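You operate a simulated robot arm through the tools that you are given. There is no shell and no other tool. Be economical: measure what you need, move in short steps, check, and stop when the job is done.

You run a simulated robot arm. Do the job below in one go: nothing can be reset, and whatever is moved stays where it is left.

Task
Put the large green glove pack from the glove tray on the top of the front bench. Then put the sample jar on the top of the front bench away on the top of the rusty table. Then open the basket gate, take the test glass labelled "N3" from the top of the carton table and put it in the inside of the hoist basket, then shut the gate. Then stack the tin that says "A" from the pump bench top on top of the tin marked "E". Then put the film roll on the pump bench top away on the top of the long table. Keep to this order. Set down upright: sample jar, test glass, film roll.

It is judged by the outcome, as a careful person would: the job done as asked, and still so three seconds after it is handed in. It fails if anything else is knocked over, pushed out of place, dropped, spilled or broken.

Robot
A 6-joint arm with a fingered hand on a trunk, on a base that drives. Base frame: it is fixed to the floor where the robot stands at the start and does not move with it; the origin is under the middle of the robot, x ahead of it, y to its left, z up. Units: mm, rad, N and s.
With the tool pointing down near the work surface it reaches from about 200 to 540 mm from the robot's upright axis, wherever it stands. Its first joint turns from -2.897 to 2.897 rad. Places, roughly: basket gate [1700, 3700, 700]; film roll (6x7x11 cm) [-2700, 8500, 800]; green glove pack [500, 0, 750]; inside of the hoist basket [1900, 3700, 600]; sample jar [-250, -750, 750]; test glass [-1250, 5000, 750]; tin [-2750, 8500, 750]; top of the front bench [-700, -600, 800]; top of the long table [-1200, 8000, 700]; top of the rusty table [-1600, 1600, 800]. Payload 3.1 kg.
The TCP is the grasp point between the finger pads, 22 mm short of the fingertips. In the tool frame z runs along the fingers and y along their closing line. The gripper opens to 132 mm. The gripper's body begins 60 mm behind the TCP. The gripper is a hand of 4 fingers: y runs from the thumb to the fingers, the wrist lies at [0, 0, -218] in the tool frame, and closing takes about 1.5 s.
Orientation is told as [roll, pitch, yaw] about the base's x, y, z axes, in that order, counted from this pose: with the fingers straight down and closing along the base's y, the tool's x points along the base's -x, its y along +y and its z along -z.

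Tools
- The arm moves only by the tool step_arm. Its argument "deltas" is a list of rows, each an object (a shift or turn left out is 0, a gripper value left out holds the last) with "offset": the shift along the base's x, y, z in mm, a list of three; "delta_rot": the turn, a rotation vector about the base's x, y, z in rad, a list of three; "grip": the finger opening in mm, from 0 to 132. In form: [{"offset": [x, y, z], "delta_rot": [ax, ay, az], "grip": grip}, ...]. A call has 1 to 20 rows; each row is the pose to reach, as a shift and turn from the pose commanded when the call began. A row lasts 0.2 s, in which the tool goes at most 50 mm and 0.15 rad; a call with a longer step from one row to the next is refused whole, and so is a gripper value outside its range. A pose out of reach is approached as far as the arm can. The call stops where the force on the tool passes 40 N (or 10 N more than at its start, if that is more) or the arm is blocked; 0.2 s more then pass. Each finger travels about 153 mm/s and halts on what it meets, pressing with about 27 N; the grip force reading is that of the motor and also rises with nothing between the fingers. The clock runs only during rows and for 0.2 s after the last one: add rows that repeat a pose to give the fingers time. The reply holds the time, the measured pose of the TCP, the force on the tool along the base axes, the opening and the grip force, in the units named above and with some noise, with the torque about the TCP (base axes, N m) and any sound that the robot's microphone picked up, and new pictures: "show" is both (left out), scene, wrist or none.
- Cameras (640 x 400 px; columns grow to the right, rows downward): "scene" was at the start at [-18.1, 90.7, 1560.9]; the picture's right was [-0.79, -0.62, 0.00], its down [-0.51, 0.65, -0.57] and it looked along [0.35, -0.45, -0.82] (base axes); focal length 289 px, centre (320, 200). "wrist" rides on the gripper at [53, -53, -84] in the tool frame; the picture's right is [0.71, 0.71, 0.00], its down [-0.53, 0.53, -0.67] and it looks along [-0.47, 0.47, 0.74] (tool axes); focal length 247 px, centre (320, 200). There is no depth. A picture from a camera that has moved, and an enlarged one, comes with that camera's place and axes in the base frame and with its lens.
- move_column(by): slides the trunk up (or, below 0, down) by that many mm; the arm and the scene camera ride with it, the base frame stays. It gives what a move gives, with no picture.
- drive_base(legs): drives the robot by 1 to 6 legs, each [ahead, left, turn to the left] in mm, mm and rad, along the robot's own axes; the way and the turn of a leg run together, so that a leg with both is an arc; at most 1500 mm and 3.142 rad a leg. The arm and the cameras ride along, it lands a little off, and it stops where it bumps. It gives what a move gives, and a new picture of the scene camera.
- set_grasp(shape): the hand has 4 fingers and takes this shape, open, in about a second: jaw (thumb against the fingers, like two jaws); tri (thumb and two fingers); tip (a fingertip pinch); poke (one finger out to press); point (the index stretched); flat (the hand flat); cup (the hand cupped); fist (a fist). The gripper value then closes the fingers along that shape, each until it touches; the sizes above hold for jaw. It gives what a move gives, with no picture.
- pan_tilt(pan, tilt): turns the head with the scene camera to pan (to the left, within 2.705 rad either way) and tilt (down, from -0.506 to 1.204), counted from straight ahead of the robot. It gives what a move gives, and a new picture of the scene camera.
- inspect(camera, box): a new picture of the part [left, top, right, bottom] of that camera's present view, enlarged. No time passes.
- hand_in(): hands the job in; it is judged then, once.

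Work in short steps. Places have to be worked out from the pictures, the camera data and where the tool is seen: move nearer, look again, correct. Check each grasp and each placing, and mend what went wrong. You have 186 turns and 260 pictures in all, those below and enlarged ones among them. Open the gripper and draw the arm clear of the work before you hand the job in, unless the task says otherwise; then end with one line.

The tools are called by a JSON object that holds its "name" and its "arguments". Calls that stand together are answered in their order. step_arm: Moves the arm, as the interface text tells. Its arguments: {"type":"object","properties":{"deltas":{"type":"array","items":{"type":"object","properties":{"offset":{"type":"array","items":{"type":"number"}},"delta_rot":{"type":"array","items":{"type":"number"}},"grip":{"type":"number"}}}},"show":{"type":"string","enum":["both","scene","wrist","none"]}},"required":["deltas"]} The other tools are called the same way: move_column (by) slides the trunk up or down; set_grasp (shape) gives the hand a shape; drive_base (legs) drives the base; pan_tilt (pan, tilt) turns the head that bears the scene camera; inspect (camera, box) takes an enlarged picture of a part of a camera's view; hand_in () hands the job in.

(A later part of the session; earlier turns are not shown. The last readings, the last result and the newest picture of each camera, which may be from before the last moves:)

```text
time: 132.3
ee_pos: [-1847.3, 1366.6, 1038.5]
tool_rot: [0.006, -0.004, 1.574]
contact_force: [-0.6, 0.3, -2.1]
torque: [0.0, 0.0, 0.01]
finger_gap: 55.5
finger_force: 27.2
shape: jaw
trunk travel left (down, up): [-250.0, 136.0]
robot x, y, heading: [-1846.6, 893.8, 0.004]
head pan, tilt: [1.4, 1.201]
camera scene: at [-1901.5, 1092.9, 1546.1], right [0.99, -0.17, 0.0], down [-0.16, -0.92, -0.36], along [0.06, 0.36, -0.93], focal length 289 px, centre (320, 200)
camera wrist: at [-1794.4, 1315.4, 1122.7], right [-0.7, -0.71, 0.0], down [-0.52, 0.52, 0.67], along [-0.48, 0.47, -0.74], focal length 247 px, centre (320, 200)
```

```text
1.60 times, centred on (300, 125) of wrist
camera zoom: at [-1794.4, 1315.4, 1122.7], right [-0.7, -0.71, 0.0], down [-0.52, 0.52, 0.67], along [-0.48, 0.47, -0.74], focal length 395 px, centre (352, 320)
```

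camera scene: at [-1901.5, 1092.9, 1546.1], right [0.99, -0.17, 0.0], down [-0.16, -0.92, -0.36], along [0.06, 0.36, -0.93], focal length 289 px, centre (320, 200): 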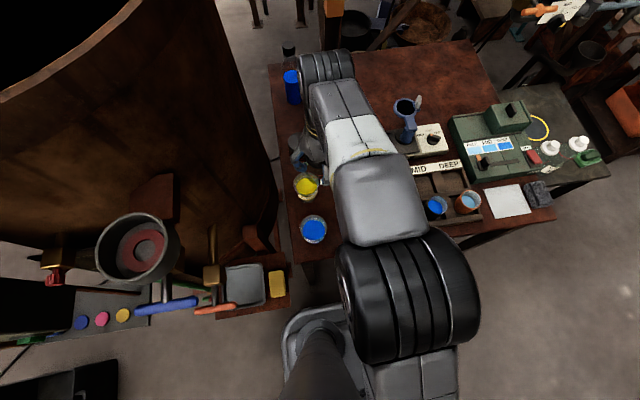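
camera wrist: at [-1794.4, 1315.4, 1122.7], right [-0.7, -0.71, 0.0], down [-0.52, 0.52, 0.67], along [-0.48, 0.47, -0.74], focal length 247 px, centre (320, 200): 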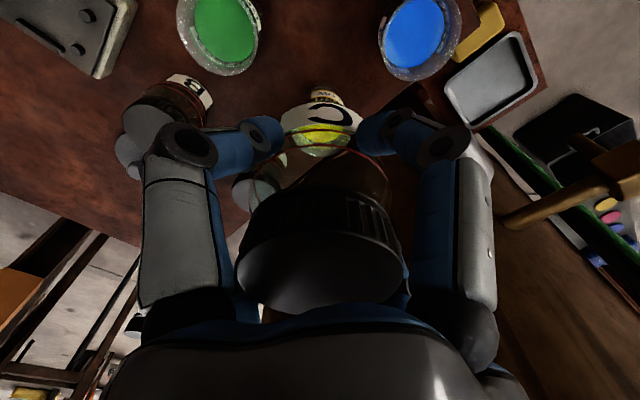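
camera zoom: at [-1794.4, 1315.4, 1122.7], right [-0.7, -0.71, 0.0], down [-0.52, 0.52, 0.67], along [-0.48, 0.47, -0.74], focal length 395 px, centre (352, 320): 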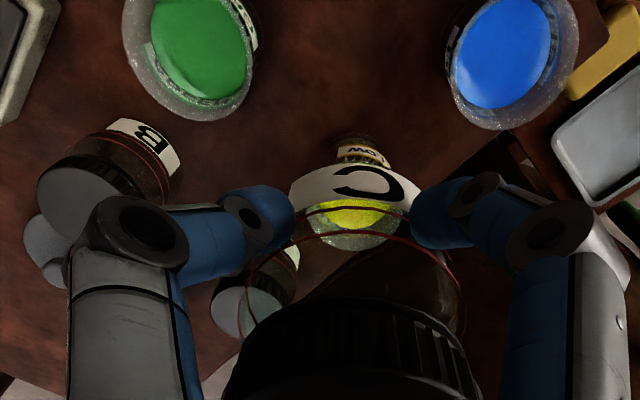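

Clear spots are only at the back. The camera mast sits on the robot's left side, so if I face the table squarely with the base partly under it, the arm should reach behind the instrument. I retract, swing the arm forward, then reposition and turn left.

{"name": "step_arm", "arguments": {"deltas": [{"offset": [0, -45, 0], "delta_rot": [0, 0, -0.12]}, {"offset": [0, -90, 0], "delta_rot": [0, 0, -0.24]}, {"offset": [0, -130, 0], "delta_rot": [0, 0, -0.36]}, {"offset": [42, -132, 0], "delta_rot": [0, 0, -0.48]}, {"offset": [84, -140, 0], "delta_rot": [0, 0, -0.6]}, {"offset": [124, -152, 0], "delta_rot": [0, 0, -0.72]}, {"offset": [163, -170, 0], "delta_rot": [0, 0, -0.84]}, {"offset": [200, -194, 0], "delta_rot": [0, 0, -0.96]}, {"offset": [234, -222, 0], "delta_rot": [0, 0, -1.08]}, {"offset": [264, -254, 0], "delta_rot": [0, 0, -1.2]}, {"offset": [290, -290, 0], "delta_rot": [0, 0, -1.32]}, {"offset": [311, -329, 0], "delta_rot": [0, 0, -1.44]}, {"offset": [328, -370, 0], "delta_rot": [0, 0, -1.5]}, {"offset": [340, -413, 0], "delta_rot": [0, 0, -1.57]}, {"offset": [343, -457, 0], "delta_rot": [0, 0, -1.57]}, {"offset": [343, -473, 0], "delta_rot": [0, 0, -1.57]}], "show": "none"}}

{"name": "drive_base", "arguments": {"legs": [[0, -60, 0], [270, 0, 0], [0, 0, 1.57], [130, 0, 0]]}}

{"name": "pan_tilt", "arguments": {"pan": -0.3, "tilt": 1.1}}

```text
time: 135.7
ee_pos: [-1505.6, 892.6, 1037.9]
tool_rot: [0.005, -0.006, 0.004]
contact_force: [-0.1, 0.7, -1.7]
torque: [0.05, 0.02, 0.0]
finger_gap: 55.8
finger_force: 27.0
shape: jaw
trunk travel left (down, up): [-250.0, 136.0]
robot x, y, heading: [-1848.6, 889.4, 0.002]
head pan, tilt: [1.4, 1.201]
```

```text
time: 142.8
ee_pos: [-1576.3, 1307.4, 1038.6]
tool_rot: [0.006, -0.004, 1.56]
contact_force: [-0.8, -0.1, -0.3]
torque: [-0.04, 0.0, 0.0]
finger_gap: 55.2
finger_force: 27.1
shape: jaw
trunk travel left (down, up): [-250.0, 136.0]
robot x, y, heading: [-1579.0, 962.5, 1.559]
head pan, tilt: [1.4, 1.201]
camera scene: at [-1781.5, 915.4, 1546.2], right [0.18, 0.98, 0.0], down [0.92, -0.17, -0.36], along [-0.36, 0.06, -0.93], focal length 289 px, centre (320, 200)
```

scene: 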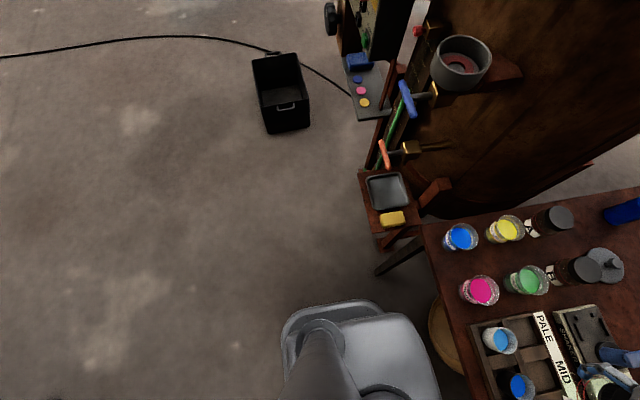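

```text
time: 144.6
ee_pos: [-1574.9, 1306.1, 1037.6]
tool_rot: [0.006, -0.005, 1.56]
contact_force: [-0.1, 0.4, -1.1]
torque: [0.01, 0.01, -0.02]
finger_gap: 55.3
finger_force: 26.4
shape: jaw
trunk travel left (down, up): [-250.0, 136.0]
robot x, y, heading: [-1578.2, 963.6, 1.558]
head pan, tilt: [-0.3, 1.1]
camera scene: at [-1707.3, 963.7, 1552.1], right [0.95, -0.3, 0.0], down [-0.27, -0.85, -0.45], along [0.14, 0.43, -0.89], focal length 289 px, centre (320, 200)
```

scene: 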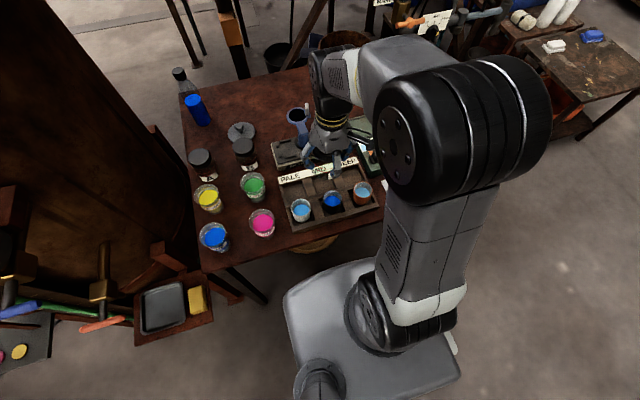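

The base slides partly under the table; a bowl stands under it further in (near edge y≈1395). I shift right 40 and go ahead 75, then re-check.

{"name": "drive_base", "arguments": {"legs": [[0, -40, 0], [75, 0, 0]]}}

{"name": "step_arm", "arguments": {"deltas": [{"offset": [10, 40, 0], "delta_rot": [0, 0, -0.13]}, {"offset": [20, 80, 0], "delta_rot": [0, 0, -0.26]}, {"offset": [25, 110, 0], "delta_rot": [0, 0, -0.39]}, {"offset": [25, 110, 0], "delta_rot": [0, 0, -0.52]}, {"offset": [25, 110, 0], "delta_rot": [0, 0, -0.65]}, {"offset": [25, 110, 0], "delta_rot": [0, 0, -0.785]}, {"offset": [25, 110, 0], "delta_rot": [0, 0, -0.785]}], "show": "both"}}

```text
time: 146.1
ee_pos: [-1533.8, 1381.9, 1037.5]
tool_rot: [0.006, -0.002, 1.56]
contact_force: [0.5, 0.5, -1.3]
torque: [-0.03, 0.0, -0.03]
finger_gap: 55.6
finger_force: 26.6
shape: jaw
trunk travel left (down, up): [-250.0, 136.0]
robot x, y, heading: [-1537.4, 1037.9, 1.563]
head pan, tilt: [-0.3, 1.1]
camera scene: at [-1666.5, 1040.5, 1552.1], right [0.95, -0.31, 0.0], down [-0.27, -0.85, -0.45], along [0.14, 0.43, -0.89], focal length 289 px, centre (320, 200)
```

scene: 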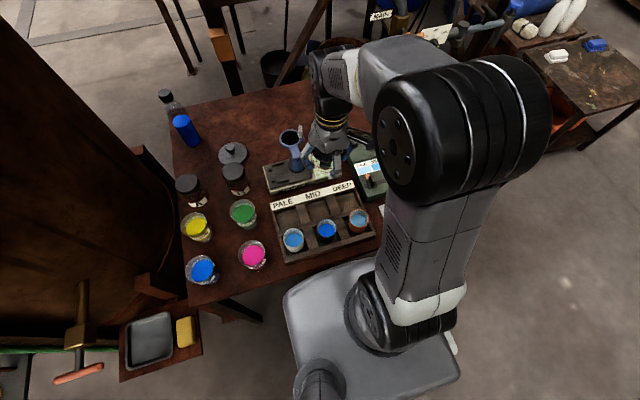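

```text
time: 147.7
ee_pos: [-1508.1, 1491.0, 1038.8]
tool_rot: [0.003, -0.005, 0.774]
contact_force: [0.1, 0.2, -1.1]
torque: [-0.01, 0.01, 0.0]
finger_gap: 55.2
finger_force: 26.7
shape: jaw
trunk travel left (down, up): [-250.0, 136.0]
robot x, y, heading: [-1534.0, 1034.7, 1.561]
head pan, tilt: [-0.3, 1.1]
camera scene: at [-1666.5, 1038.6, 1552.1], right [0.95, -0.31, 0.0], down [-0.27, -0.85, -0.45], along [0.14, 0.43, -0.89], focal length 289 px, centre (320, 200)
camera wrist: at [-1510.8, 1416.1, 1122.3], right [-1.0, 0.01, 0.0], down [0.01, 0.74, 0.67], along [0.01, 0.67, -0.74], focal length 247 px, centre (320, 200)
```

scene: 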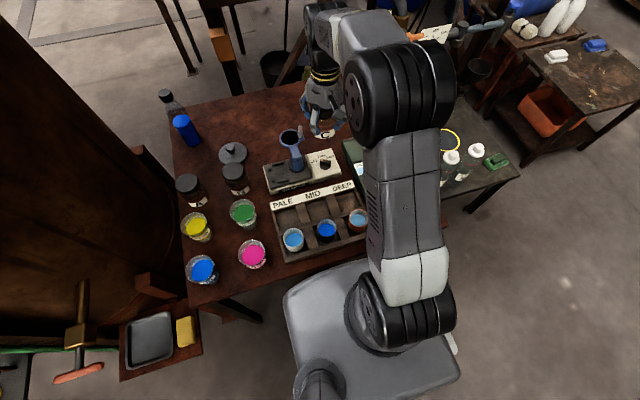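
wrist: 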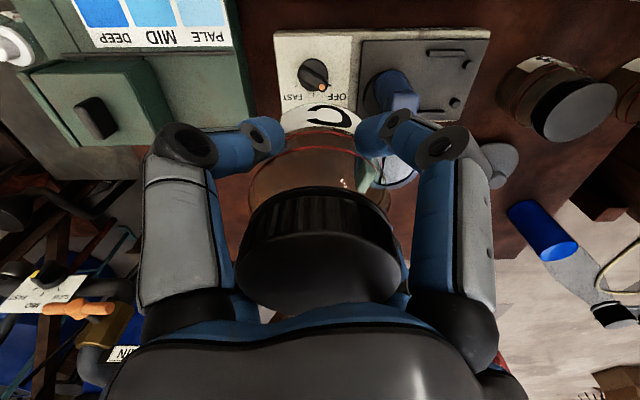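

Everything behind y≈1565 is bare. Target [-1500, 1620]; I need about 35 mm more forward.

{"name": "drive_base", "arguments": {"legs": [[35, 0, 0]]}}

{"name": "step_arm", "arguments": {"deltas": [{"offset": [4, 30, -10]}, {"offset": [8, 60, -20]}, {"offset": [8, 85, -45]}, {"offset": [8, 95, -80]}, {"offset": [8, 95, -110]}, {"offset": [8, 95, -110]}], "show": "both"}}

```text
time: 148.5
ee_pos: [-1509.0, 1526.5, 1036.9]
tool_rot: [0.005, -0.006, 0.775]
contact_force: [0.3, 0.4, -0.6]
torque: [-0.04, 0.0, -0.03]
finger_gap: 55.3
finger_force: 27.2
shape: jaw
trunk travel left (down, up): [-250.0, 136.0]
robot x, y, heading: [-1535.7, 1072.6, 1.559]
head pan, tilt: [-0.3, 1.1]
camera scene: at [-1666.2, 1075.3, 1552.1], right [0.95, -0.31, 0.0], down [-0.27, -0.85, -0.45], along [0.14, 0.43, -0.89], focal length 289 px, centre (320, 200)
```

scene: 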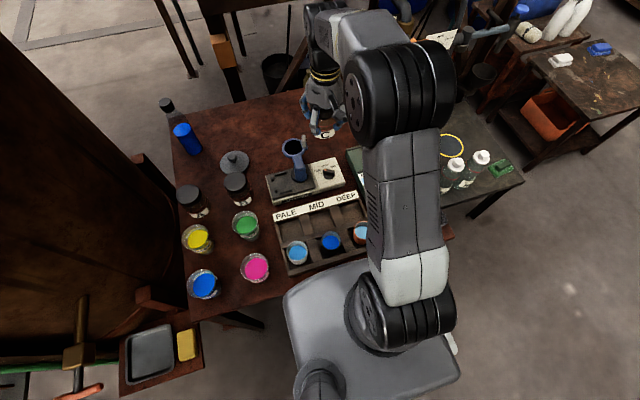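

```text
time: 149.9
ee_pos: [-1500.5, 1619.4, 928.0]
tool_rot: [0.006, -0.004, 0.776]
contact_force: [0.0, -0.4, -0.7]
torque: [-0.05, 0.01, -0.02]
finger_gap: 55.5
finger_force: 26.5
shape: jaw
trunk travel left (down, up): [-250.0, 136.0]
robot x, y, heading: [-1531.1, 1073.9, 1.561]
head pan, tilt: [-0.3, 1.1]
camera scene: at [-1666.2, 1073.1, 1552.1], right [0.95, -0.31, 0.0], down [-0.27, -0.85, -0.45], along [0.14, 0.43, -0.89], focal length 289 px, centre (320, 200)
camera wrist: at [-1502.6, 1545.2, 1012.5], right [-1.0, 0.01, 0.0], down [0.01, 0.74, 0.67], along [0.01, 0.67, -0.74], focal length 247 px, centre (320, 200)
```

scene: 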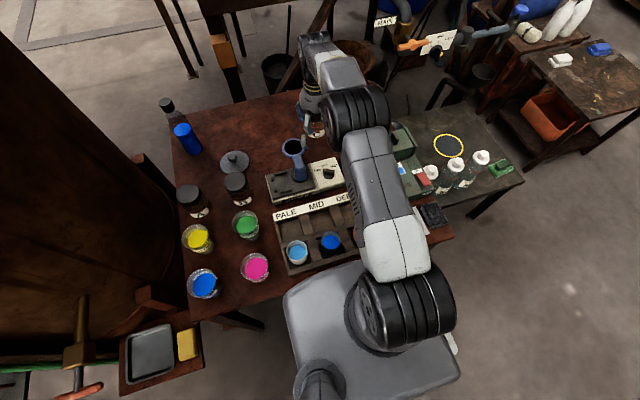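
wrist: 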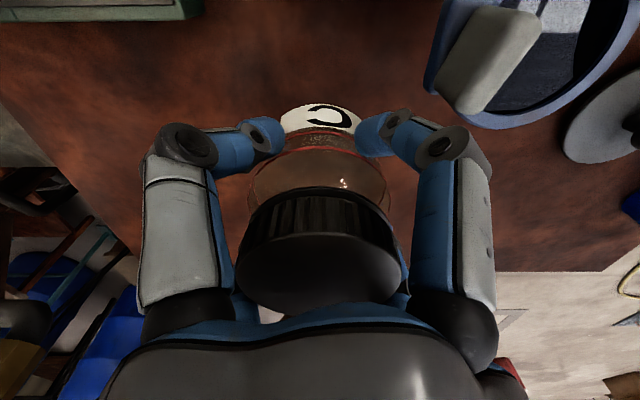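

Spot is clear. I lower: fast first, then slowly to contact.

{"name": "step_arm", "arguments": {"deltas": [{"offset": [0, 0, -25]}, {"offset": [0, 0, -50]}, {"offset": [0, 0, -70]}, {"offset": [0, 0, -78]}, {"offset": [0, 0, -84]}, {"offset": [0, 0, -89]}, {"offset": [0, 0, -93]}, {"offset": [0, 0, -97]}, {"offset": [0, 0, -101]}, {"offset": [0, 0, -105]}], "show": "wrist"}}

```text
time: 151.3
ee_pos: [-1500.3, 1624.1, 849.4]
tool_rot: [0.017, -0.019, 0.775]
contact_force: [0.7, -5.5, 22.8]
torque: [-0.06, -0.12, -0.1]
finger_gap: 56.3
finger_force: 26.7
shape: jaw
trunk travel left (down, up): [-250.0, 136.0]
robot x, y, heading: [-1538.3, 1071.7, 1.563]
head pan, tilt: [-0.3, 1.1]
stopped in row 6: the force on the tool passed its limit at 44 N (the readings are from after the stop); the commanded pose is now the measured one
camera wrist: at [-1502.4, 1546.9, 932.2], right [-1.0, 0.01, 0.0], down [0.01, 0.73, 0.69], along [0.01, 0.69, -0.73], focal length 247 px, centre (320, 200)
```

wrist: 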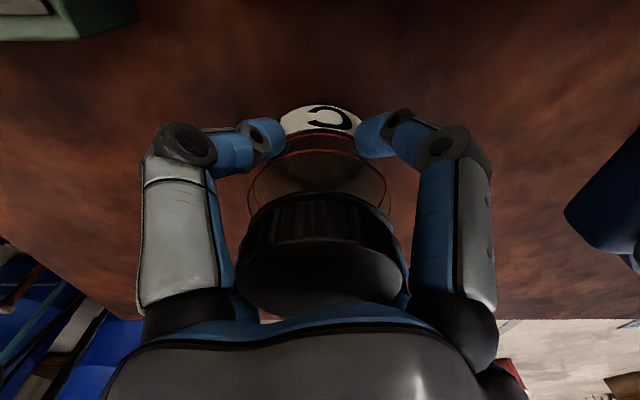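

Contact at z≈849. I relieve 1.5 mm, level, open slightly and rise straight up.

{"name": "step_arm", "arguments": {"deltas": [{"offset": [0, 0, 2], "delta_rot": [-0.012, 0.014, 0]}, {"offset": [0, 0, 2], "delta_rot": [-0.012, 0.014, 0]}, {"offset": [0, 0, 2], "delta_rot": [-0.012, 0.014, 0], "grip": 66}, {"offset": [0, 0, 2], "delta_rot": [-0.012, 0.014, 0], "grip": 78}, {"offset": [0, 0, 2], "delta_rot": [-0.012, 0.014, 0], "grip": 80}, {"offset": [0, 0, 30], "delta_rot": [-0.012, 0.014, 0], "grip": 80}, {"offset": [0, 0, 70], "delta_rot": [-0.012, 0.014, 0], "grip": 80}, {"offset": [0, -20, 110], "delta_rot": [-0.012, 0.014, 0], "grip": 80}, {"offset": [0, -50, 145], "delta_rot": [-0.012, 0.014, 0], "grip": 80}], "show": "both"}}

```text
time: 153.3
ee_pos: [-1501.2, 1571.7, 991.7]
tool_rot: [0.013, 0.003, 0.773]
contact_force: [-0.5, 0.0, 0.6]
torque: [0.02, 0.01, -0.01]
finger_gap: 79.6
finger_force: 0.1
shape: jaw
trunk travel left (down, up): [-250.0, 136.0]
robot x, y, heading: [-1534.3, 1070.6, 1.56]
head pan, tilt: [-0.3, 1.1]
camera scene: at [-1666.2, 1071.6, 1552.1], right [0.95, -0.31, 0.0], down [-0.27, -0.85, -0.45], along [0.14, 0.43, -0.89], focal length 289 px, centre (320, 200)
camera wrist: at [-1502.4, 1497.8, 1075.7], right [-1.0, 0.01, 0.01], down [0.02, 0.74, 0.67], along [0.0, 0.67, -0.74], focal length 247 px, centre (320, 200)
```

scene: 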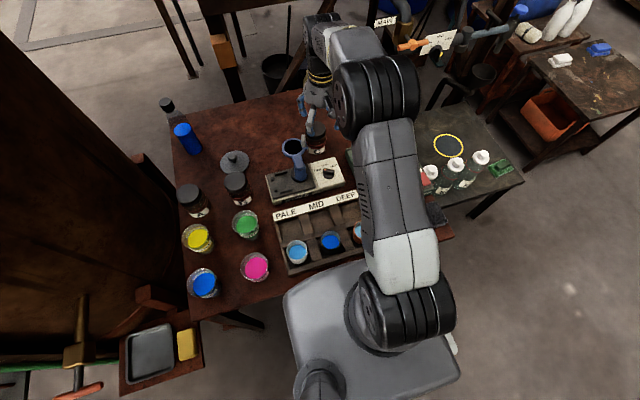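
wrist: 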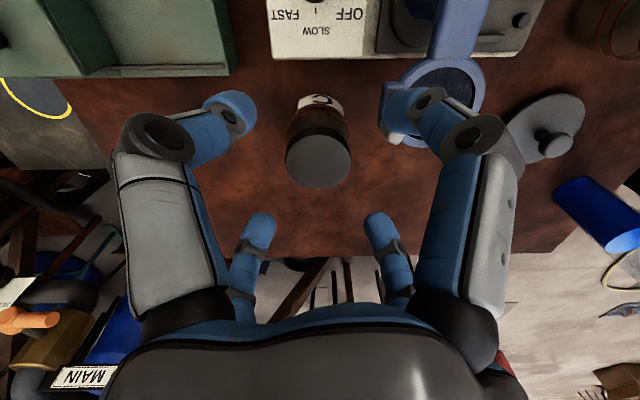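

Jar stands upright on the table. I retract the arm, back out from under the table and head east toward the basket gate.

{"name": "step_arm", "arguments": {"deltas": [{"offset": [0, -45, 15]}, {"offset": [-10, -90, 30]}, {"offset": [-20, -130, 40]}, {"offset": [-30, -160, 45]}], "show": "none"}}

{"name": "drive_base", "arguments": {"legs": [[-450, 0, 0], [0, -1300, 0], [0, -1050, 0], [300, 0, 0]]}}

{"name": "pan_tilt", "arguments": {"pan": -0.3, "tilt": 0.4}}

```text
time: 154.3
ee_pos: [-1530.2, 1411.7, 1036.4]
tool_rot: [0.014, 0.004, 0.774]
contact_force: [-0.5, 0.6, -0.5]
torque: [-0.01, -0.03, -0.01]
finger_gap: 79.3
finger_force: 0.0
shape: jaw
trunk travel left (down, up): [-250.0, 136.0]
robot x, y, heading: [-1535.7, 1072.6, 1.564]
head pan, tilt: [-0.3, 1.1]
```

```text
time: 169.9
ee_pos: [827.9, 1266.4, 1035.5]
tool_rot: [0.014, 0.006, 0.787]
contact_force: [-0.2, -0.3, -0.1]
torque: [-0.03, 0.0, -0.04]
finger_gap: 79.7
finger_force: 0.0
shape: jaw
trunk travel left (down, up): [-250.0, 136.0]
robot x, y, heading: [828.0, 926.4, 1.575]
head pan, tilt: [-0.3, 1.1]
camera scene: at [696.9, 925.8, 1552.1], right [0.96, -0.29, 0.0], down [-0.26, -0.85, -0.45], along [0.13, 0.43, -0.89], focal length 289 px, centre (320, 200)
```

scene: 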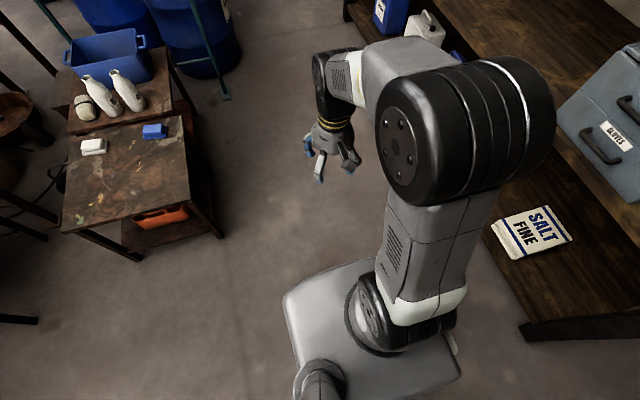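

```text
time: 170.9
ee_pos: [828.1, 1265.5, 1036.1]
tool_rot: [0.013, 0.004, 0.789]
contact_force: [-0.4, -0.2, -0.1]
torque: [-0.01, 0.04, -0.01]
finger_gap: 79.3
finger_force: 0.1
shape: jaw
trunk travel left (down, up): [-250.0, 136.0]
robot x, y, heading: [830.2, 924.9, 1.573]
head pan, tilt: [-0.3, 0.4]
camera scene: at [705.6, 952.8, 1608.9], right [0.96, -0.29, 0.0], down [-0.11, -0.37, -0.92], along [0.27, 0.88, -0.39], focal length 289 px, centre (320, 200)
```

scene: 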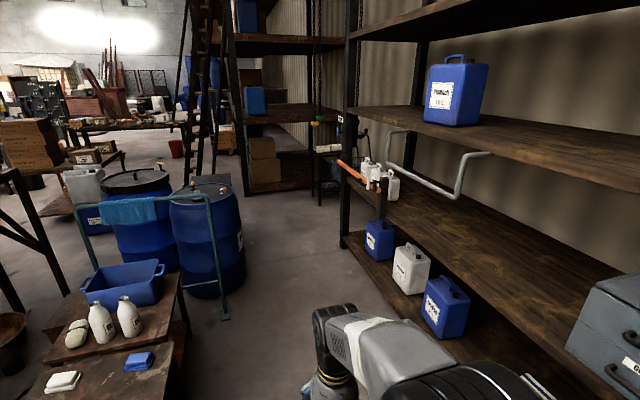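

The way leads between the blue barrels and the shelf. I drive along x≈1110 to y≈2900 and look for the basket.

{"name": "drive_base", "arguments": {"legs": [[0, -270, 0], [1000, 0, 0], [900, 0, 0]]}}

{"name": "pan_tilt", "arguments": {"pan": -0.6, "tilt": 0.5}}

```text
time: 181.9
ee_pos: [1097.3, 3158.9, 1035.3]
tool_rot: [0.014, 0.006, 0.782]
contact_force: [-0.1, 0.4, 0.0]
torque: [0.05, 0.0, 0.0]
finger_gap: 79.4
finger_force: 0.0
shape: jaw
trunk travel left (down, up): [-250.0, 136.0]
robot x, y, heading: [1095.7, 2818.8, 1.562]
head pan, tilt: [-0.3, 0.4]
camera scene: at [973.0, 2847.8, 1609.0], right [0.95, -0.3, 0.0], down [-0.12, -0.37, -0.92], along [0.28, 0.88, -0.39], focal length 289 px, centre (320, 200)
```

scene: 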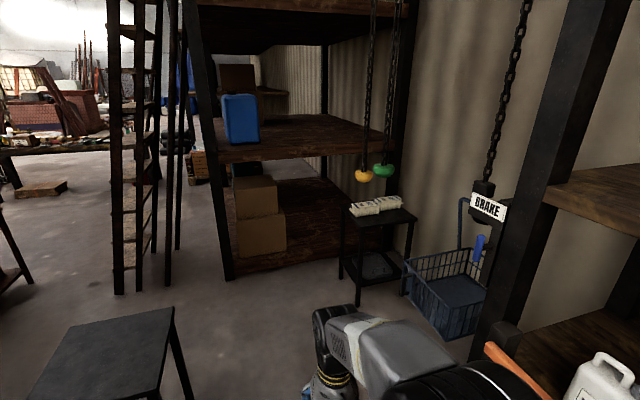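

```text
time: 182.7
ee_pos: [1096.8, 3158.9, 1035.8]
tool_rot: [0.014, 0.002, 0.779]
contact_force: [-0.9, -0.1, -0.5]
torque: [-0.01, 0.0, -0.01]
finger_gap: 79.5
finger_force: 0.1
shape: jaw
trunk travel left (down, up): [-250.0, 136.0]
robot x, y, heading: [1094.3, 2817.3, 1.564]
head pan, tilt: [-0.6, 0.499]
camera scene: at [996.8, 2833.7, 1599.9], right [0.82, -0.57, 0.0], down [-0.27, -0.39, -0.88], along [0.5, 0.72, -0.48], focal length 289 px, centre (320, 200)
```

scene: 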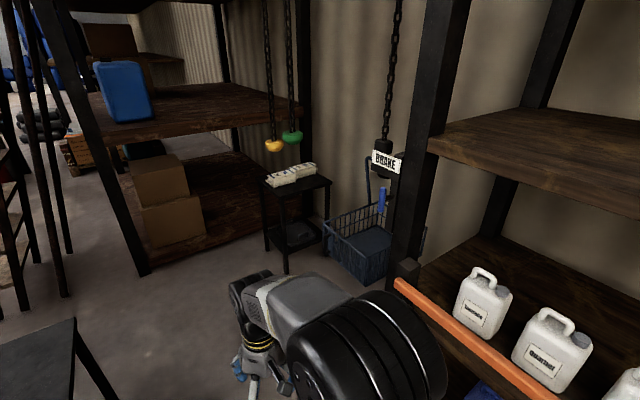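

The wire basket hangs at about [1930, 3800]. I drive up and turn to face it.

{"name": "drive_base", "arguments": {"legs": [[750, 0, 0], [0, 0, -1.56]]}}

{"name": "pan_tilt", "arguments": {"pan": 0.2, "tilt": 0.7}}

```text
time: 190.6
ee_pos: [1437.9, 3570.2, 1036.9]
tool_rot: [0.016, 0.003, -0.774]
contact_force: [-0.5, 0.5, 0.1]
torque: [-0.03, -0.04, -0.01]
finger_gap: 79.5
finger_force: 0.0
shape: jaw
trunk travel left (down, up): [-250.0, 136.0]
robot x, y, heading: [1098.2, 3564.5, 0.012]
head pan, tilt: [-0.6, 0.499]
camera scene: at [1109.7, 3661.4, 1599.8], right [-0.55, -0.83, 0.0], down [-0.4, 0.27, -0.88], along [0.73, -0.49, -0.48], focal length 289 px, centre (320, 200)
```

scene: 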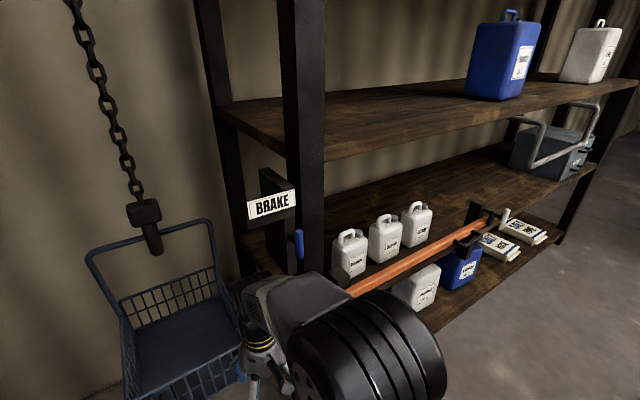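

```text
time: 191.7
ee_pos: [1438.1, 3570.2, 1035.4]
tool_rot: [0.014, 0.002, -0.774]
contact_force: [-0.3, 0.0, 0.3]
torque: [-0.05, -0.02, -0.02]
finger_gap: 79.3
finger_force: 0.1
shape: jaw
trunk travel left (down, up): [-250.0, 136.0]
robot x, y, heading: [1099.3, 3564.0, 0.016]
head pan, tilt: [0.201, 0.7]
camera scene: at [1117.1, 3729.7, 1582.1], right [0.21, -0.98, 0.0], down [-0.63, -0.14, -0.77], along [0.75, 0.16, -0.64], focal length 289 px, centre (320, 200)
```

scene: 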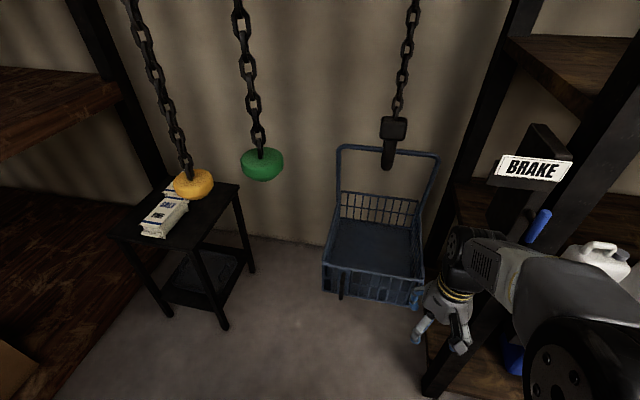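

I zoom in on the basket and its gate.

{"name": "inspect", "arguments": {"camera": "scene", "box": [300, 130, 460, 330]}}

{"name": "inspect", "arguments": {"camera": "scene", "box": [310, 230, 440, 310]}}

```text
2.00 times, centred on (380, 230) of scene
camera zoom: at [1117.1, 3729.7, 1582.1], right [0.21, -0.98, 0.0], down [-0.63, -0.14, -0.77], along [0.75, 0.16, -0.64], focal length 578 px, centre (200, 140)
```

zoom: 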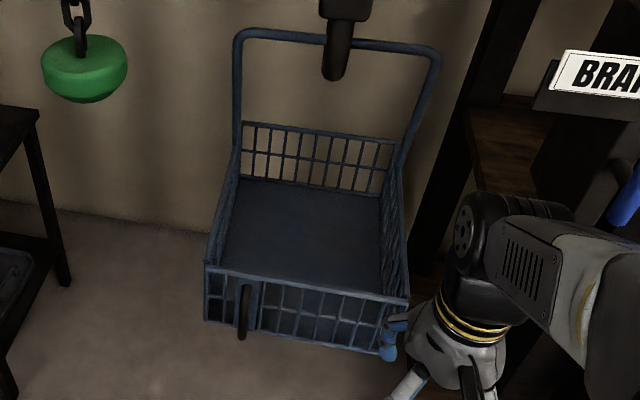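

```text
4.92 times, centred on (375, 270) of scene
camera zoom: at [1117.1, 3729.7, 1582.1], right [0.21, -0.98, 0.0], down [-0.63, -0.14, -0.77], along [0.75, 0.16, -0.64], focal length 1422 px, centre (49, -145)
```

zoom: 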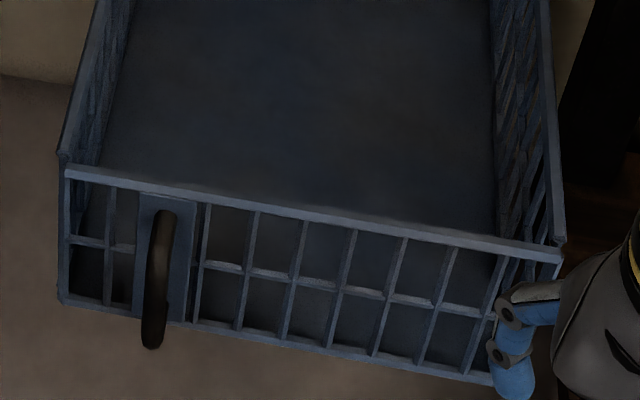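

The gate is the basket's front panel (about y 3522–3842, z 660–810), handle at its left end near y 3775: hinged presumably at the right. I lower the trunk, take the tip shape and set yaw straight.

{"name": "move_column", "arguments": {"by": -200}}

{"name": "set_grasp", "arguments": {"shape": "tip"}}

{"name": "step_arm", "arguments": {"deltas": [{"offset": [0, 30, 0], "delta_rot": [0, 0, 0.13]}, {"offset": [0, 60, 0], "delta_rot": [0, 0, 0.26]}, {"offset": [0, 90, 0], "delta_rot": [0, 0, 0.39]}, {"offset": [0, 120, 0], "delta_rot": [0, 0, 0.52]}, {"offset": [0, 150, 0], "delta_rot": [0, 0, 0.65]}, {"offset": [0, 170, 0], "delta_rot": [0, 0, 0.775]}, {"offset": [0, 170, 0], "delta_rot": [0, 0, 0.775]}], "show": "none"}}

```text
time: 193.9
ee_pos: [1439.3, 3569.7, 835.8]
tool_rot: [0.015, 0.004, -0.774]
contact_force: [-0.4, -0.2, 0.3]
torque: [0.0, -0.04, -0.01]
finger_gap: 79.6
finger_force: 0.0
shape: jaw
trunk travel left (down, up): [-50.0, 336.0]
robot x, y, heading: [1098.0, 3567.4, 0.009]
head pan, tilt: [0.201, 0.7]
```

```text
time: 194.8
ee_pos: [1438.0, 3569.9, 836.0]
tool_rot: [0.015, 0.005, -0.774]
contact_force: [0.3, -0.5, -0.6]
torque: [0.01, 0.03, 0.0]
finger_gap: 132.0
finger_force: 0.1
shape: tip
trunk travel left (down, up): [-50.0, 336.0]
robot x, y, heading: [1098.1, 3566.5, 0.013]
head pan, tilt: [0.201, 0.7]
```

```text
time: 196.4
ee_pos: [1439.1, 3739.7, 837.5]
tool_rot: [0.013, 0.003, 0.003]
contact_force: [0.1, 0.1, -0.3]
torque: [0.0, 0.02, -0.01]
finger_gap: 131.6
finger_force: 0.0
shape: tip
trunk travel left (down, up): [-50.0, 336.0]
robot x, y, heading: [1099.6, 3567.0, 0.01]
head pan, tilt: [0.201, 0.7]
```

Now I tilt the tool to point horizontally along +x, while advancing and lowering to handle height.

{"name": "step_arm", "arguments": {"deltas": [{"offset": [10, 3, -8], "delta_rot": [0, -0.143, 0], "grip": 90}, {"offset": [20, 6, -16], "delta_rot": [0, -0.286, 0], "grip": 90}, {"offset": [30, 9, -24], "delta_rot": [0, -0.429, 0]}, {"offset": [40, 12, -32], "delta_rot": [0, -0.572, 0]}, {"offset": [50, 15, -40], "delta_rot": [0, -0.715, 0]}, {"offset": [60, 18, -50], "delta_rot": [0, -0.858, 0]}, {"offset": [70, 21, -60], "delta_rot": [0, -1.0, 0]}, {"offset": [80, 24, -72], "delta_rot": [0, -1.143, 0]}, {"offset": [90, 27, -84], "delta_rot": [0, -1.286, 0]}, {"offset": [100, 30, -96], "delta_rot": [0, -1.429, 0]}, {"offset": [110, 34, -108], "delta_rot": [0, -1.571, 0]}, {"offset": [110, 34, -115], "delta_rot": [0, -1.571, 0]}], "show": "both"}}

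```text
time: 199.0
ee_pos: [1548.6, 3773.8, 721.3]
tool_rot: [-0.676, -1.567, 0.69]
contact_force: [-0.1, 0.3, 0.4]
torque: [-0.03, -0.01, 0.01]
finger_gap: 90.5
finger_force: 0.1
shape: tip
trunk travel left (down, up): [-50.0, 336.0]
robot x, y, heading: [1100.1, 3568.8, 0.008]
head pan, tilt: [0.201, 0.7]
camera scene: at [1117.0, 3729.9, 1381.9], right [0.21, -0.98, 0.0], down [-0.63, -0.14, -0.76], along [0.75, 0.16, -0.64], focal length 289 px, centre (320, 200)
camera wrist: at [1464.0, 3720.9, 668.5], right [-0.01, 0.71, -0.71], down [-0.67, 0.52, 0.53], along [0.74, 0.48, 0.47], focal length 247 px, centre (320, 200)
```

scene: 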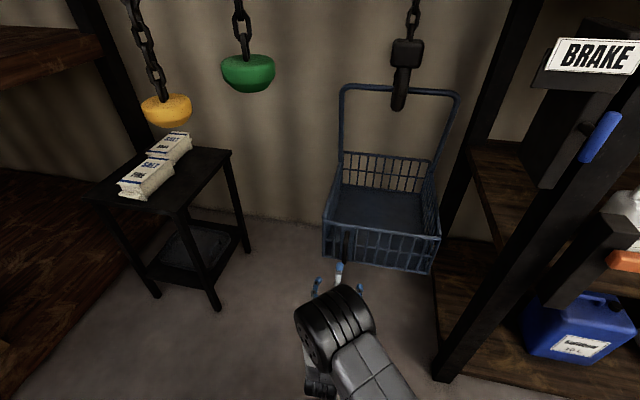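
wrist: 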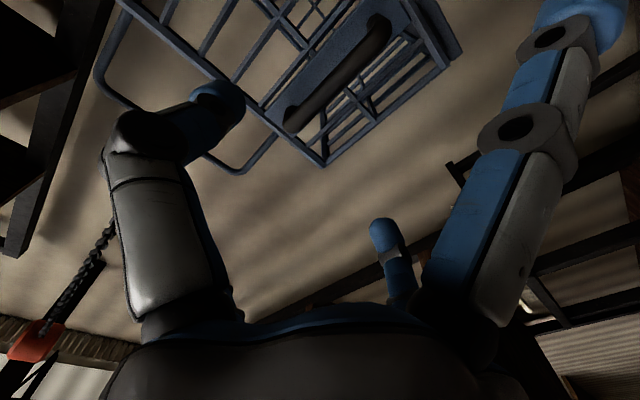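

Triangulated handle: bar at x≈1685, y≈3776, z 655–767. I advance to it with the fingers around the bar.

{"name": "step_arm", "arguments": {"deltas": [{"offset": [40, 2, -5], "grip": 70}, {"offset": [80, 2, -8], "grip": 60}, {"offset": [110, 2, -8], "grip": 60}, {"offset": [122, 2, -8], "grip": 60}, {"offset": [129, 2, -8], "grip": 60}, {"offset": [129, 2, -8], "grip": 60}], "show": "both"}}

```text
time: 200.4
ee_pos: [1676.8, 3775.0, 713.0]
tool_rot: [-0.501, -1.567, 0.515]
contact_force: [0.1, -0.2, -0.8]
torque: [0.01, 0.0, -0.03]
finger_gap: 60.4
finger_force: 0.0
shape: tip
trunk travel left (down, up): [-50.0, 336.0]
robot x, y, heading: [1096.7, 3564.7, 0.008]
head pan, tilt: [0.201, 0.7]
camera scene: at [1117.1, 3729.9, 1381.9], right [0.21, -0.98, 0.0], down [-0.63, -0.14, -0.76], along [0.75, 0.16, -0.64], focal length 289 px, centre (320, 200)
camera wrist: at [1592.9, 3722.5, 660.9], right [-0.01, 0.71, -0.71], down [-0.67, 0.52, 0.53], along [0.74, 0.48, 0.47], focal length 247 px, centre (320, 200)
```

scene: 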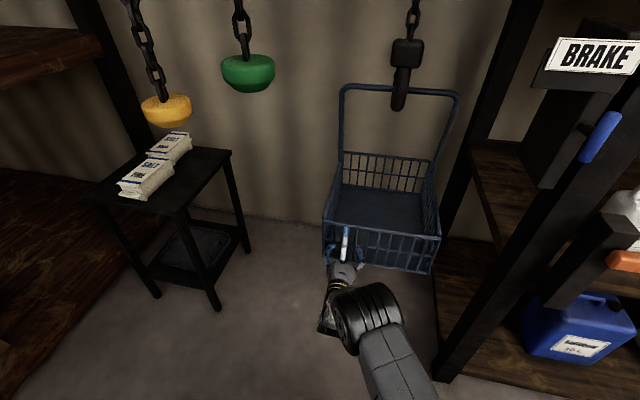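
wrist: 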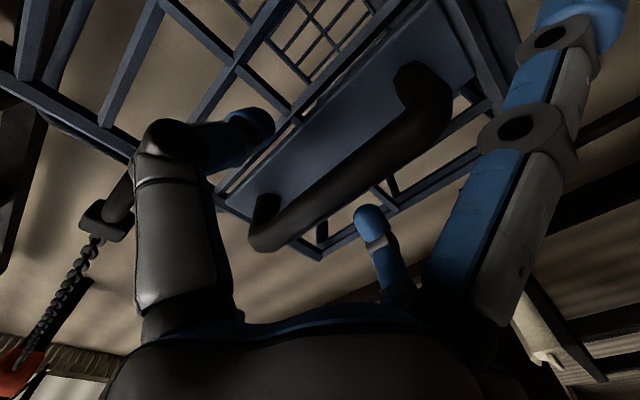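

The bar is between the two fingers. I close.

{"name": "step_arm", "arguments": {"deltas": [{"grip": 40}, {"grip": 15}, {"grip": 5}, {"grip": 5}, {"grip": 5}, {"grip": 5}], "show": "wrist"}}

```text
time: 201.8
ee_pos: [1676.1, 3775.9, 712.9]
tool_rot: [-0.479, -1.566, 0.492]
contact_force: [-0.8, -0.5, 0.0]
torque: [0.01, -0.01, 0.02]
finger_gap: 5.3
finger_force: 0.0
shape: tip
trunk travel left (down, up): [-50.0, 336.0]
robot x, y, heading: [1098.4, 3565.1, 0.013]
head pan, tilt: [0.201, 0.7]
camera wrist: at [1592.7, 3722.6, 660.8], right [-0.01, 0.71, -0.71], down [-0.67, 0.52, 0.53], along [0.74, 0.48, 0.47], focal length 247 px, centre (320, 200)
```

wrist: 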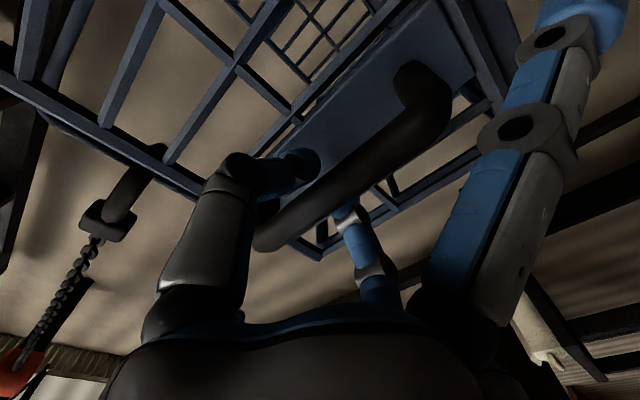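

The fingers closed behind the bar, hooking it. I pull gently in -x to see how the gate moves.

{"name": "step_arm", "arguments": {"deltas": [{"offset": [-10, 0, 0], "grip": 0}, {"offset": [-20, 0, 0], "grip": 0}, {"offset": [-30, 0, 0], "grip": 0}, {"offset": [-40, -2, 0], "grip": 0}, {"offset": [-50, -4, 0], "grip": 0}, {"offset": [-50, -4, 0], "grip": 0}], "show": "both"}}

{"name": "inspect", "arguments": {"camera": "scene", "box": [290, 180, 450, 300]}}

```text
time: 203.2
ee_pos: [1628.2, 3768.3, 712.7]
tool_rot: [-0.046, -1.563, 0.055]
contact_force: [6.8, -18.7, 1.1]
torque: [0.0, -0.01, 0.0]
finger_gap: 0.0
finger_force: 27.2
shape: tip
trunk travel left (down, up): [-50.0, 336.0]
robot x, y, heading: [1102.4, 3566.1, 0.013]
head pan, tilt: [0.201, 0.7]
camera scene: at [1118.1, 3727.2, 1382.2], right [0.21, -0.98, 0.0], down [-0.63, -0.13, -0.76], along [0.75, 0.16, -0.64], focal length 289 px, centre (320, 200)
camera wrist: at [1543.3, 3716.3, 660.4], right [-0.01, 0.71, -0.71], down [-0.67, 0.52, 0.53], along [0.74, 0.48, 0.47], focal length 247 px, centre (320, 200)
```

scene: 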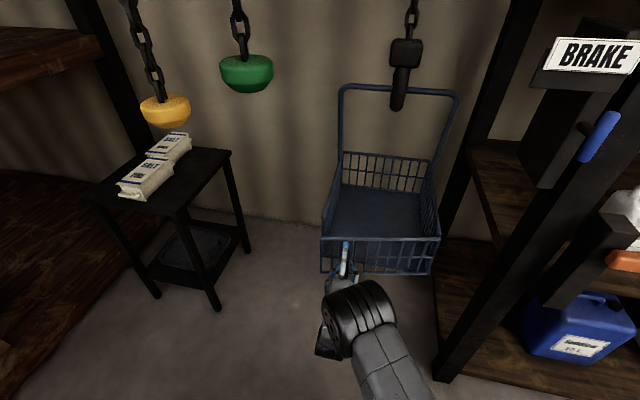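
wrist: 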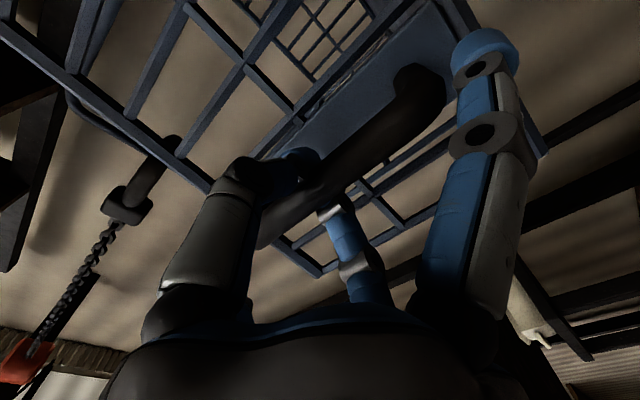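

```text
3.33 times, centred on (370, 240) of scene
camera zoom: at [1118.1, 3727.2, 1382.2], right [0.21, -0.98, 0.0], down [-0.63, -0.13, -0.76], along [0.75, 0.16, -0.64], focal length 963 px, centre (153, 67)
```

zoom: 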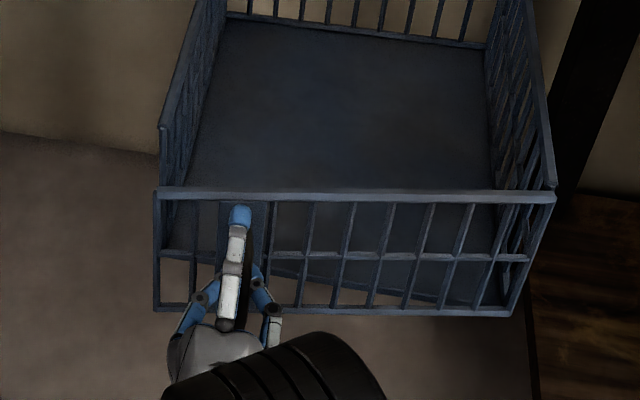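

The gate swings outward about its right side (~10° open). I follow the arc around the hinge at about (1712, 3522), turning the hand with it.

{"name": "step_arm", "arguments": {"deltas": [{"offset": [-8, -8, 0], "delta_rot": [0, 0, 0.03]}, {"offset": [-20, -14, 0], "delta_rot": [0, 0, 0.07]}, {"offset": [-30, -20, 0], "delta_rot": [0, 0, 0.12]}, {"offset": [-41, -26, 0], "delta_rot": [0, 0, 0.17]}, {"offset": [-52, -32, 0], "delta_rot": [0, 0, 0.22]}, {"offset": [-63, -39, 0], "delta_rot": [0, 0, 0.27]}, {"offset": [-74, -47, 0], "delta_rot": [0, 0, 0.32]}, {"offset": [-93, -64, 0], "delta_rot": [0, 0, 0.43]}, {"offset": [-93, -64, 0], "delta_rot": [0, 0, 0.43]}], "show": "both"}}

```text
time: 204.5
ee_pos: [1566.2, 3741.6, 713.0]
tool_rot: [-0.383, -1.568, 0.598]
contact_force: [12.5, -18.8, 0.2]
torque: [0.01, 0.01, 0.09]
finger_gap: 0.0
finger_force: 26.8
shape: tip
out of reach, approached as far as the arm can: row 5, 6
trunk travel left (down, up): [-50.0, 336.0]
robot x, y, heading: [1098.9, 3565.9, 0.003]
head pan, tilt: [0.201, 0.7]
stopped in row 6: the force on the tool passed its limit at 47 N (the readings are from after the stop); the commanded pose is now the measured one
camera scene: at [1119.6, 3727.5, 1382.1], right [0.21, -0.98, 0.0], down [-0.63, -0.13, -0.76], along [0.75, 0.16, -0.64], focal length 289 px, centre (320, 200)
camera wrist: at [1493.3, 3672.9, 660.4], right [-0.15, 0.69, -0.71], down [-0.76, 0.37, 0.53], along [0.63, 0.62, 0.47], focal length 247 px, centre (320, 200)
```

scene: 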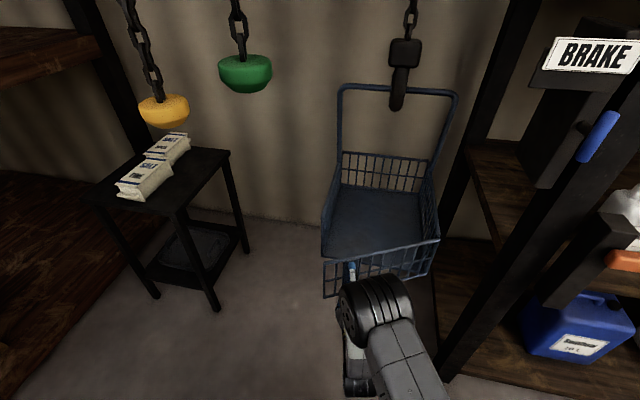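
wrist: 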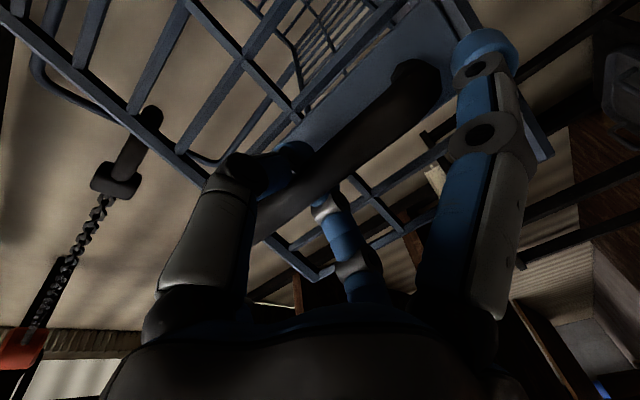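

The gate is about 25° open, but the arm is folded to its limit. I let go, back the base off, and will then push the gate further from inside with the hand pointing down.

{"name": "step_arm", "arguments": {"deltas": [{"offset": [3, 1, 0], "grip": 20}, {"offset": [3, 1, 0], "grip": 50}, {"offset": [3, 1, 0], "grip": 70}, {"offset": [3, 1, 0], "grip": 76}], "show": "none"}}

{"name": "drive_base", "arguments": {"legs": [[-160, -25, 0]]}}

```text
time: 205.5
ee_pos: [1567.1, 3748.2, 713.4]
tool_rot: [-0.729, -1.568, 0.958]
contact_force: [0.1, 0.4, 0.0]
torque: [-0.04, -0.02, 0.01]
finger_gap: 75.6
finger_force: 0.0
shape: tip
trunk travel left (down, up): [-50.0, 336.0]
robot x, y, heading: [1096.4, 3564.2, 0.013]
head pan, tilt: [0.201, 0.7]
```

```text
time: 206.9
ee_pos: [1404.0, 3721.3, 714.0]
tool_rot: [-0.88, -1.568, 1.106]
contact_force: [0.1, -0.6, 0.5]
torque: [0.02, 0.0, -0.01]
finger_gap: 75.5
finger_force: 0.1
shape: tip
trunk travel left (down, up): [-50.0, 336.0]
robot x, y, heading: [936.9, 3536.4, 0.011]
head pan, tilt: [0.201, 0.7]
camera scene: at [955.6, 3702.7, 1381.9], right [0.21, -0.98, 0.0], down [-0.63, -0.14, -0.77], along [0.75, 0.16, -0.64], focal length 289 px, centre (320, 200)
```

scene: 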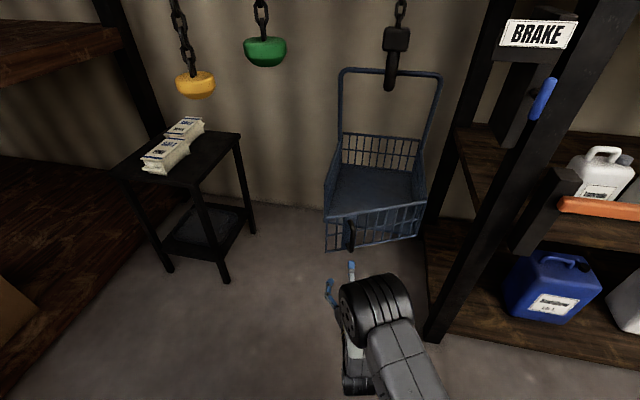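

Gate stays ~25° open. I bring the tool back to vertical, take jaw closed, and drive in closer.

{"name": "step_arm", "arguments": {"deltas": [{"offset": [0, 0, 16], "delta_rot": [-0.0285, 0.1278, 0]}, {"offset": [0, 0, 32], "delta_rot": [-0.057, 0.2555, 0]}, {"offset": [0, 0, 48], "delta_rot": [-0.0855, 0.3833, 0]}, {"offset": [0, 0, 64], "delta_rot": [-0.114, 0.511, 0]}, {"offset": [0, 0, 80], "delta_rot": [-0.1425, 0.6388, 0]}, {"offset": [0, 0, 100], "delta_rot": [-0.171, 0.7665, 0]}, {"offset": [0, 0, 120], "delta_rot": [-0.1995, 0.8943, 0]}, {"offset": [0, 0, 140], "delta_rot": [-0.228, 1.022, 0]}, {"offset": [0, 0, 160], "delta_rot": [-0.2565, 1.1498, 0]}, {"offset": [0, 0, 180], "delta_rot": [-0.285, 1.2775, 0]}, {"offset": [0, 0, 200], "delta_rot": [-0.3135, 1.4053, 0]}, {"offset": [0, 0, 210], "delta_rot": [-0.342, 1.533, 0]}, {"offset": [0, 0, 210], "delta_rot": [-0.342, 1.533, 0]}], "show": "none"}}

{"name": "set_grasp", "arguments": {"shape": "jaw"}}

{"name": "drive_base", "arguments": {"legs": [[243, 64, 0]]}}

```text
time: 209.7
ee_pos: [1402.8, 3720.3, 923.0]
tool_rot: [0.009, 0.003, 0.223]
contact_force: [0.2, 0.5, 0.3]
torque: [-0.02, 0.01, -0.01]
finger_gap: 76.0
finger_force: 0.1
shape: tip
out of reach, approached as far as the arm can: row 7, 8
trunk travel left (down, up): [-50.0, 336.0]
robot x, y, heading: [936.3, 3539.1, 0.012]
head pan, tilt: [0.201, 0.7]
```

```text
time: 210.6
ee_pos: [1404.0, 3720.9, 922.3]
tool_rot: [0.007, 0.003, 0.221]
contact_force: [0.0, 0.7, -0.6]
torque: [0.04, 0.0, 0.02]
finger_gap: 132.4
finger_force: 0.0
shape: jaw
trunk travel left (down, up): [-50.0, 336.0]
robot x, y, heading: [939.4, 3540.7, 0.01]
head pan, tilt: [0.201, 0.7]
```

```text
time: 212.5
ee_pos: [1648.9, 3786.8, 922.1]
tool_rot: [0.006, 0.002, 0.22]
contact_force: [-0.3, 0.7, -0.2]
torque: [0.0, 0.02, 0.03]
finger_gap: 131.7
finger_force: 0.2
shape: jaw
trunk travel left (down, up): [-50.0, 336.0]
robot x, y, heading: [1179.3, 3608.5, 0.008]
head pan, tilt: [0.201, 0.7]
camera scene: at [1201.4, 3770.3, 1381.8], right [0.21, -0.98, 0.0], down [-0.63, -0.13, -0.76], along [0.75, 0.16, -0.64], focal length 289 px, centre (320, 200)
```

scene: 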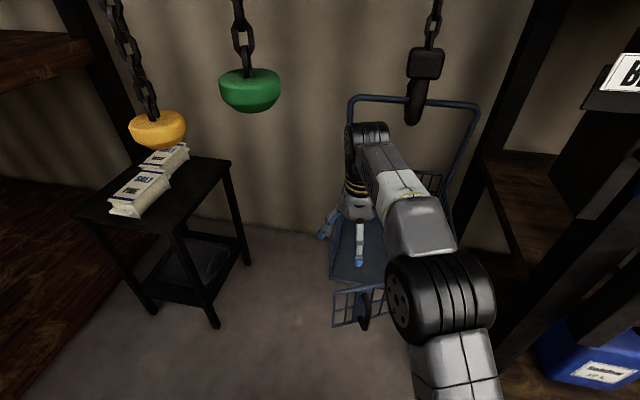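

I close the hand and lower it inside the gate's free end at about (1645, 3800).

{"name": "step_arm", "arguments": {"deltas": [{"offset": [-2, 10, 0], "grip": 60}, {"offset": [-4, 13, 0], "grip": 0}, {"offset": [-4, 13, -40], "grip": 0}, {"offset": [-4, 13, -80], "grip": 0}, {"offset": [-4, 13, -120], "grip": 0}, {"offset": [-4, 13, -160], "grip": 0}, {"offset": [-4, 13, -175], "grip": 0}, {"offset": [-4, 13, -175], "grip": 0}], "show": "both"}}

```text
time: 214.3
ee_pos: [1644.0, 3799.6, 747.8]
tool_rot: [0.006, 0.003, 0.221]
contact_force: [-0.5, 0.1, 0.3]
torque: [0.02, 0.03, 0.03]
finger_gap: 0.3
finger_force: 27.3
shape: jaw
trunk travel left (down, up): [-50.0, 336.0]
robot x, y, heading: [1184.1, 3604.7, 0.008]
head pan, tilt: [0.201, 0.7]
camera scene: at [1200.6, 3770.0, 1381.9], right [0.21, -0.98, 0.0], down [-0.63, -0.13, -0.76], along [0.75, 0.16, -0.64], focal length 289 px, centre (320, 200)
camera wrist: at [1603.1, 3737.1, 831.9], right [-0.84, 0.54, 0.01], down [0.4, 0.62, 0.67], along [0.35, 0.57, -0.74], focal length 247 px, centre (320, 200)
```

scene: 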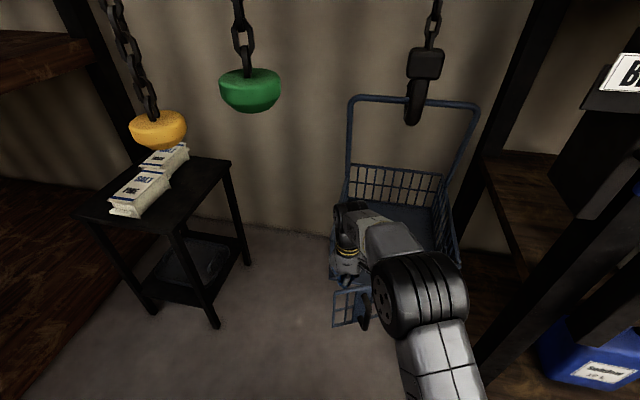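
wrist: 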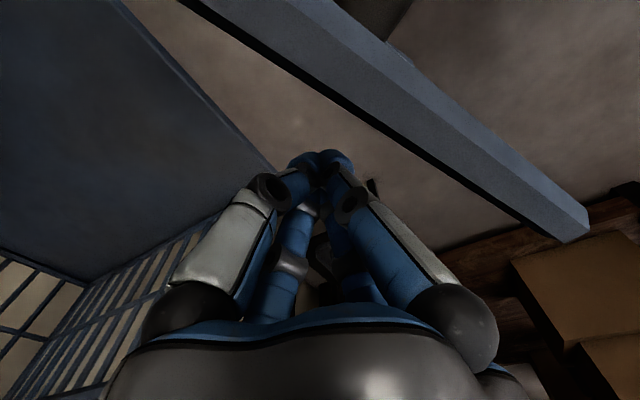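

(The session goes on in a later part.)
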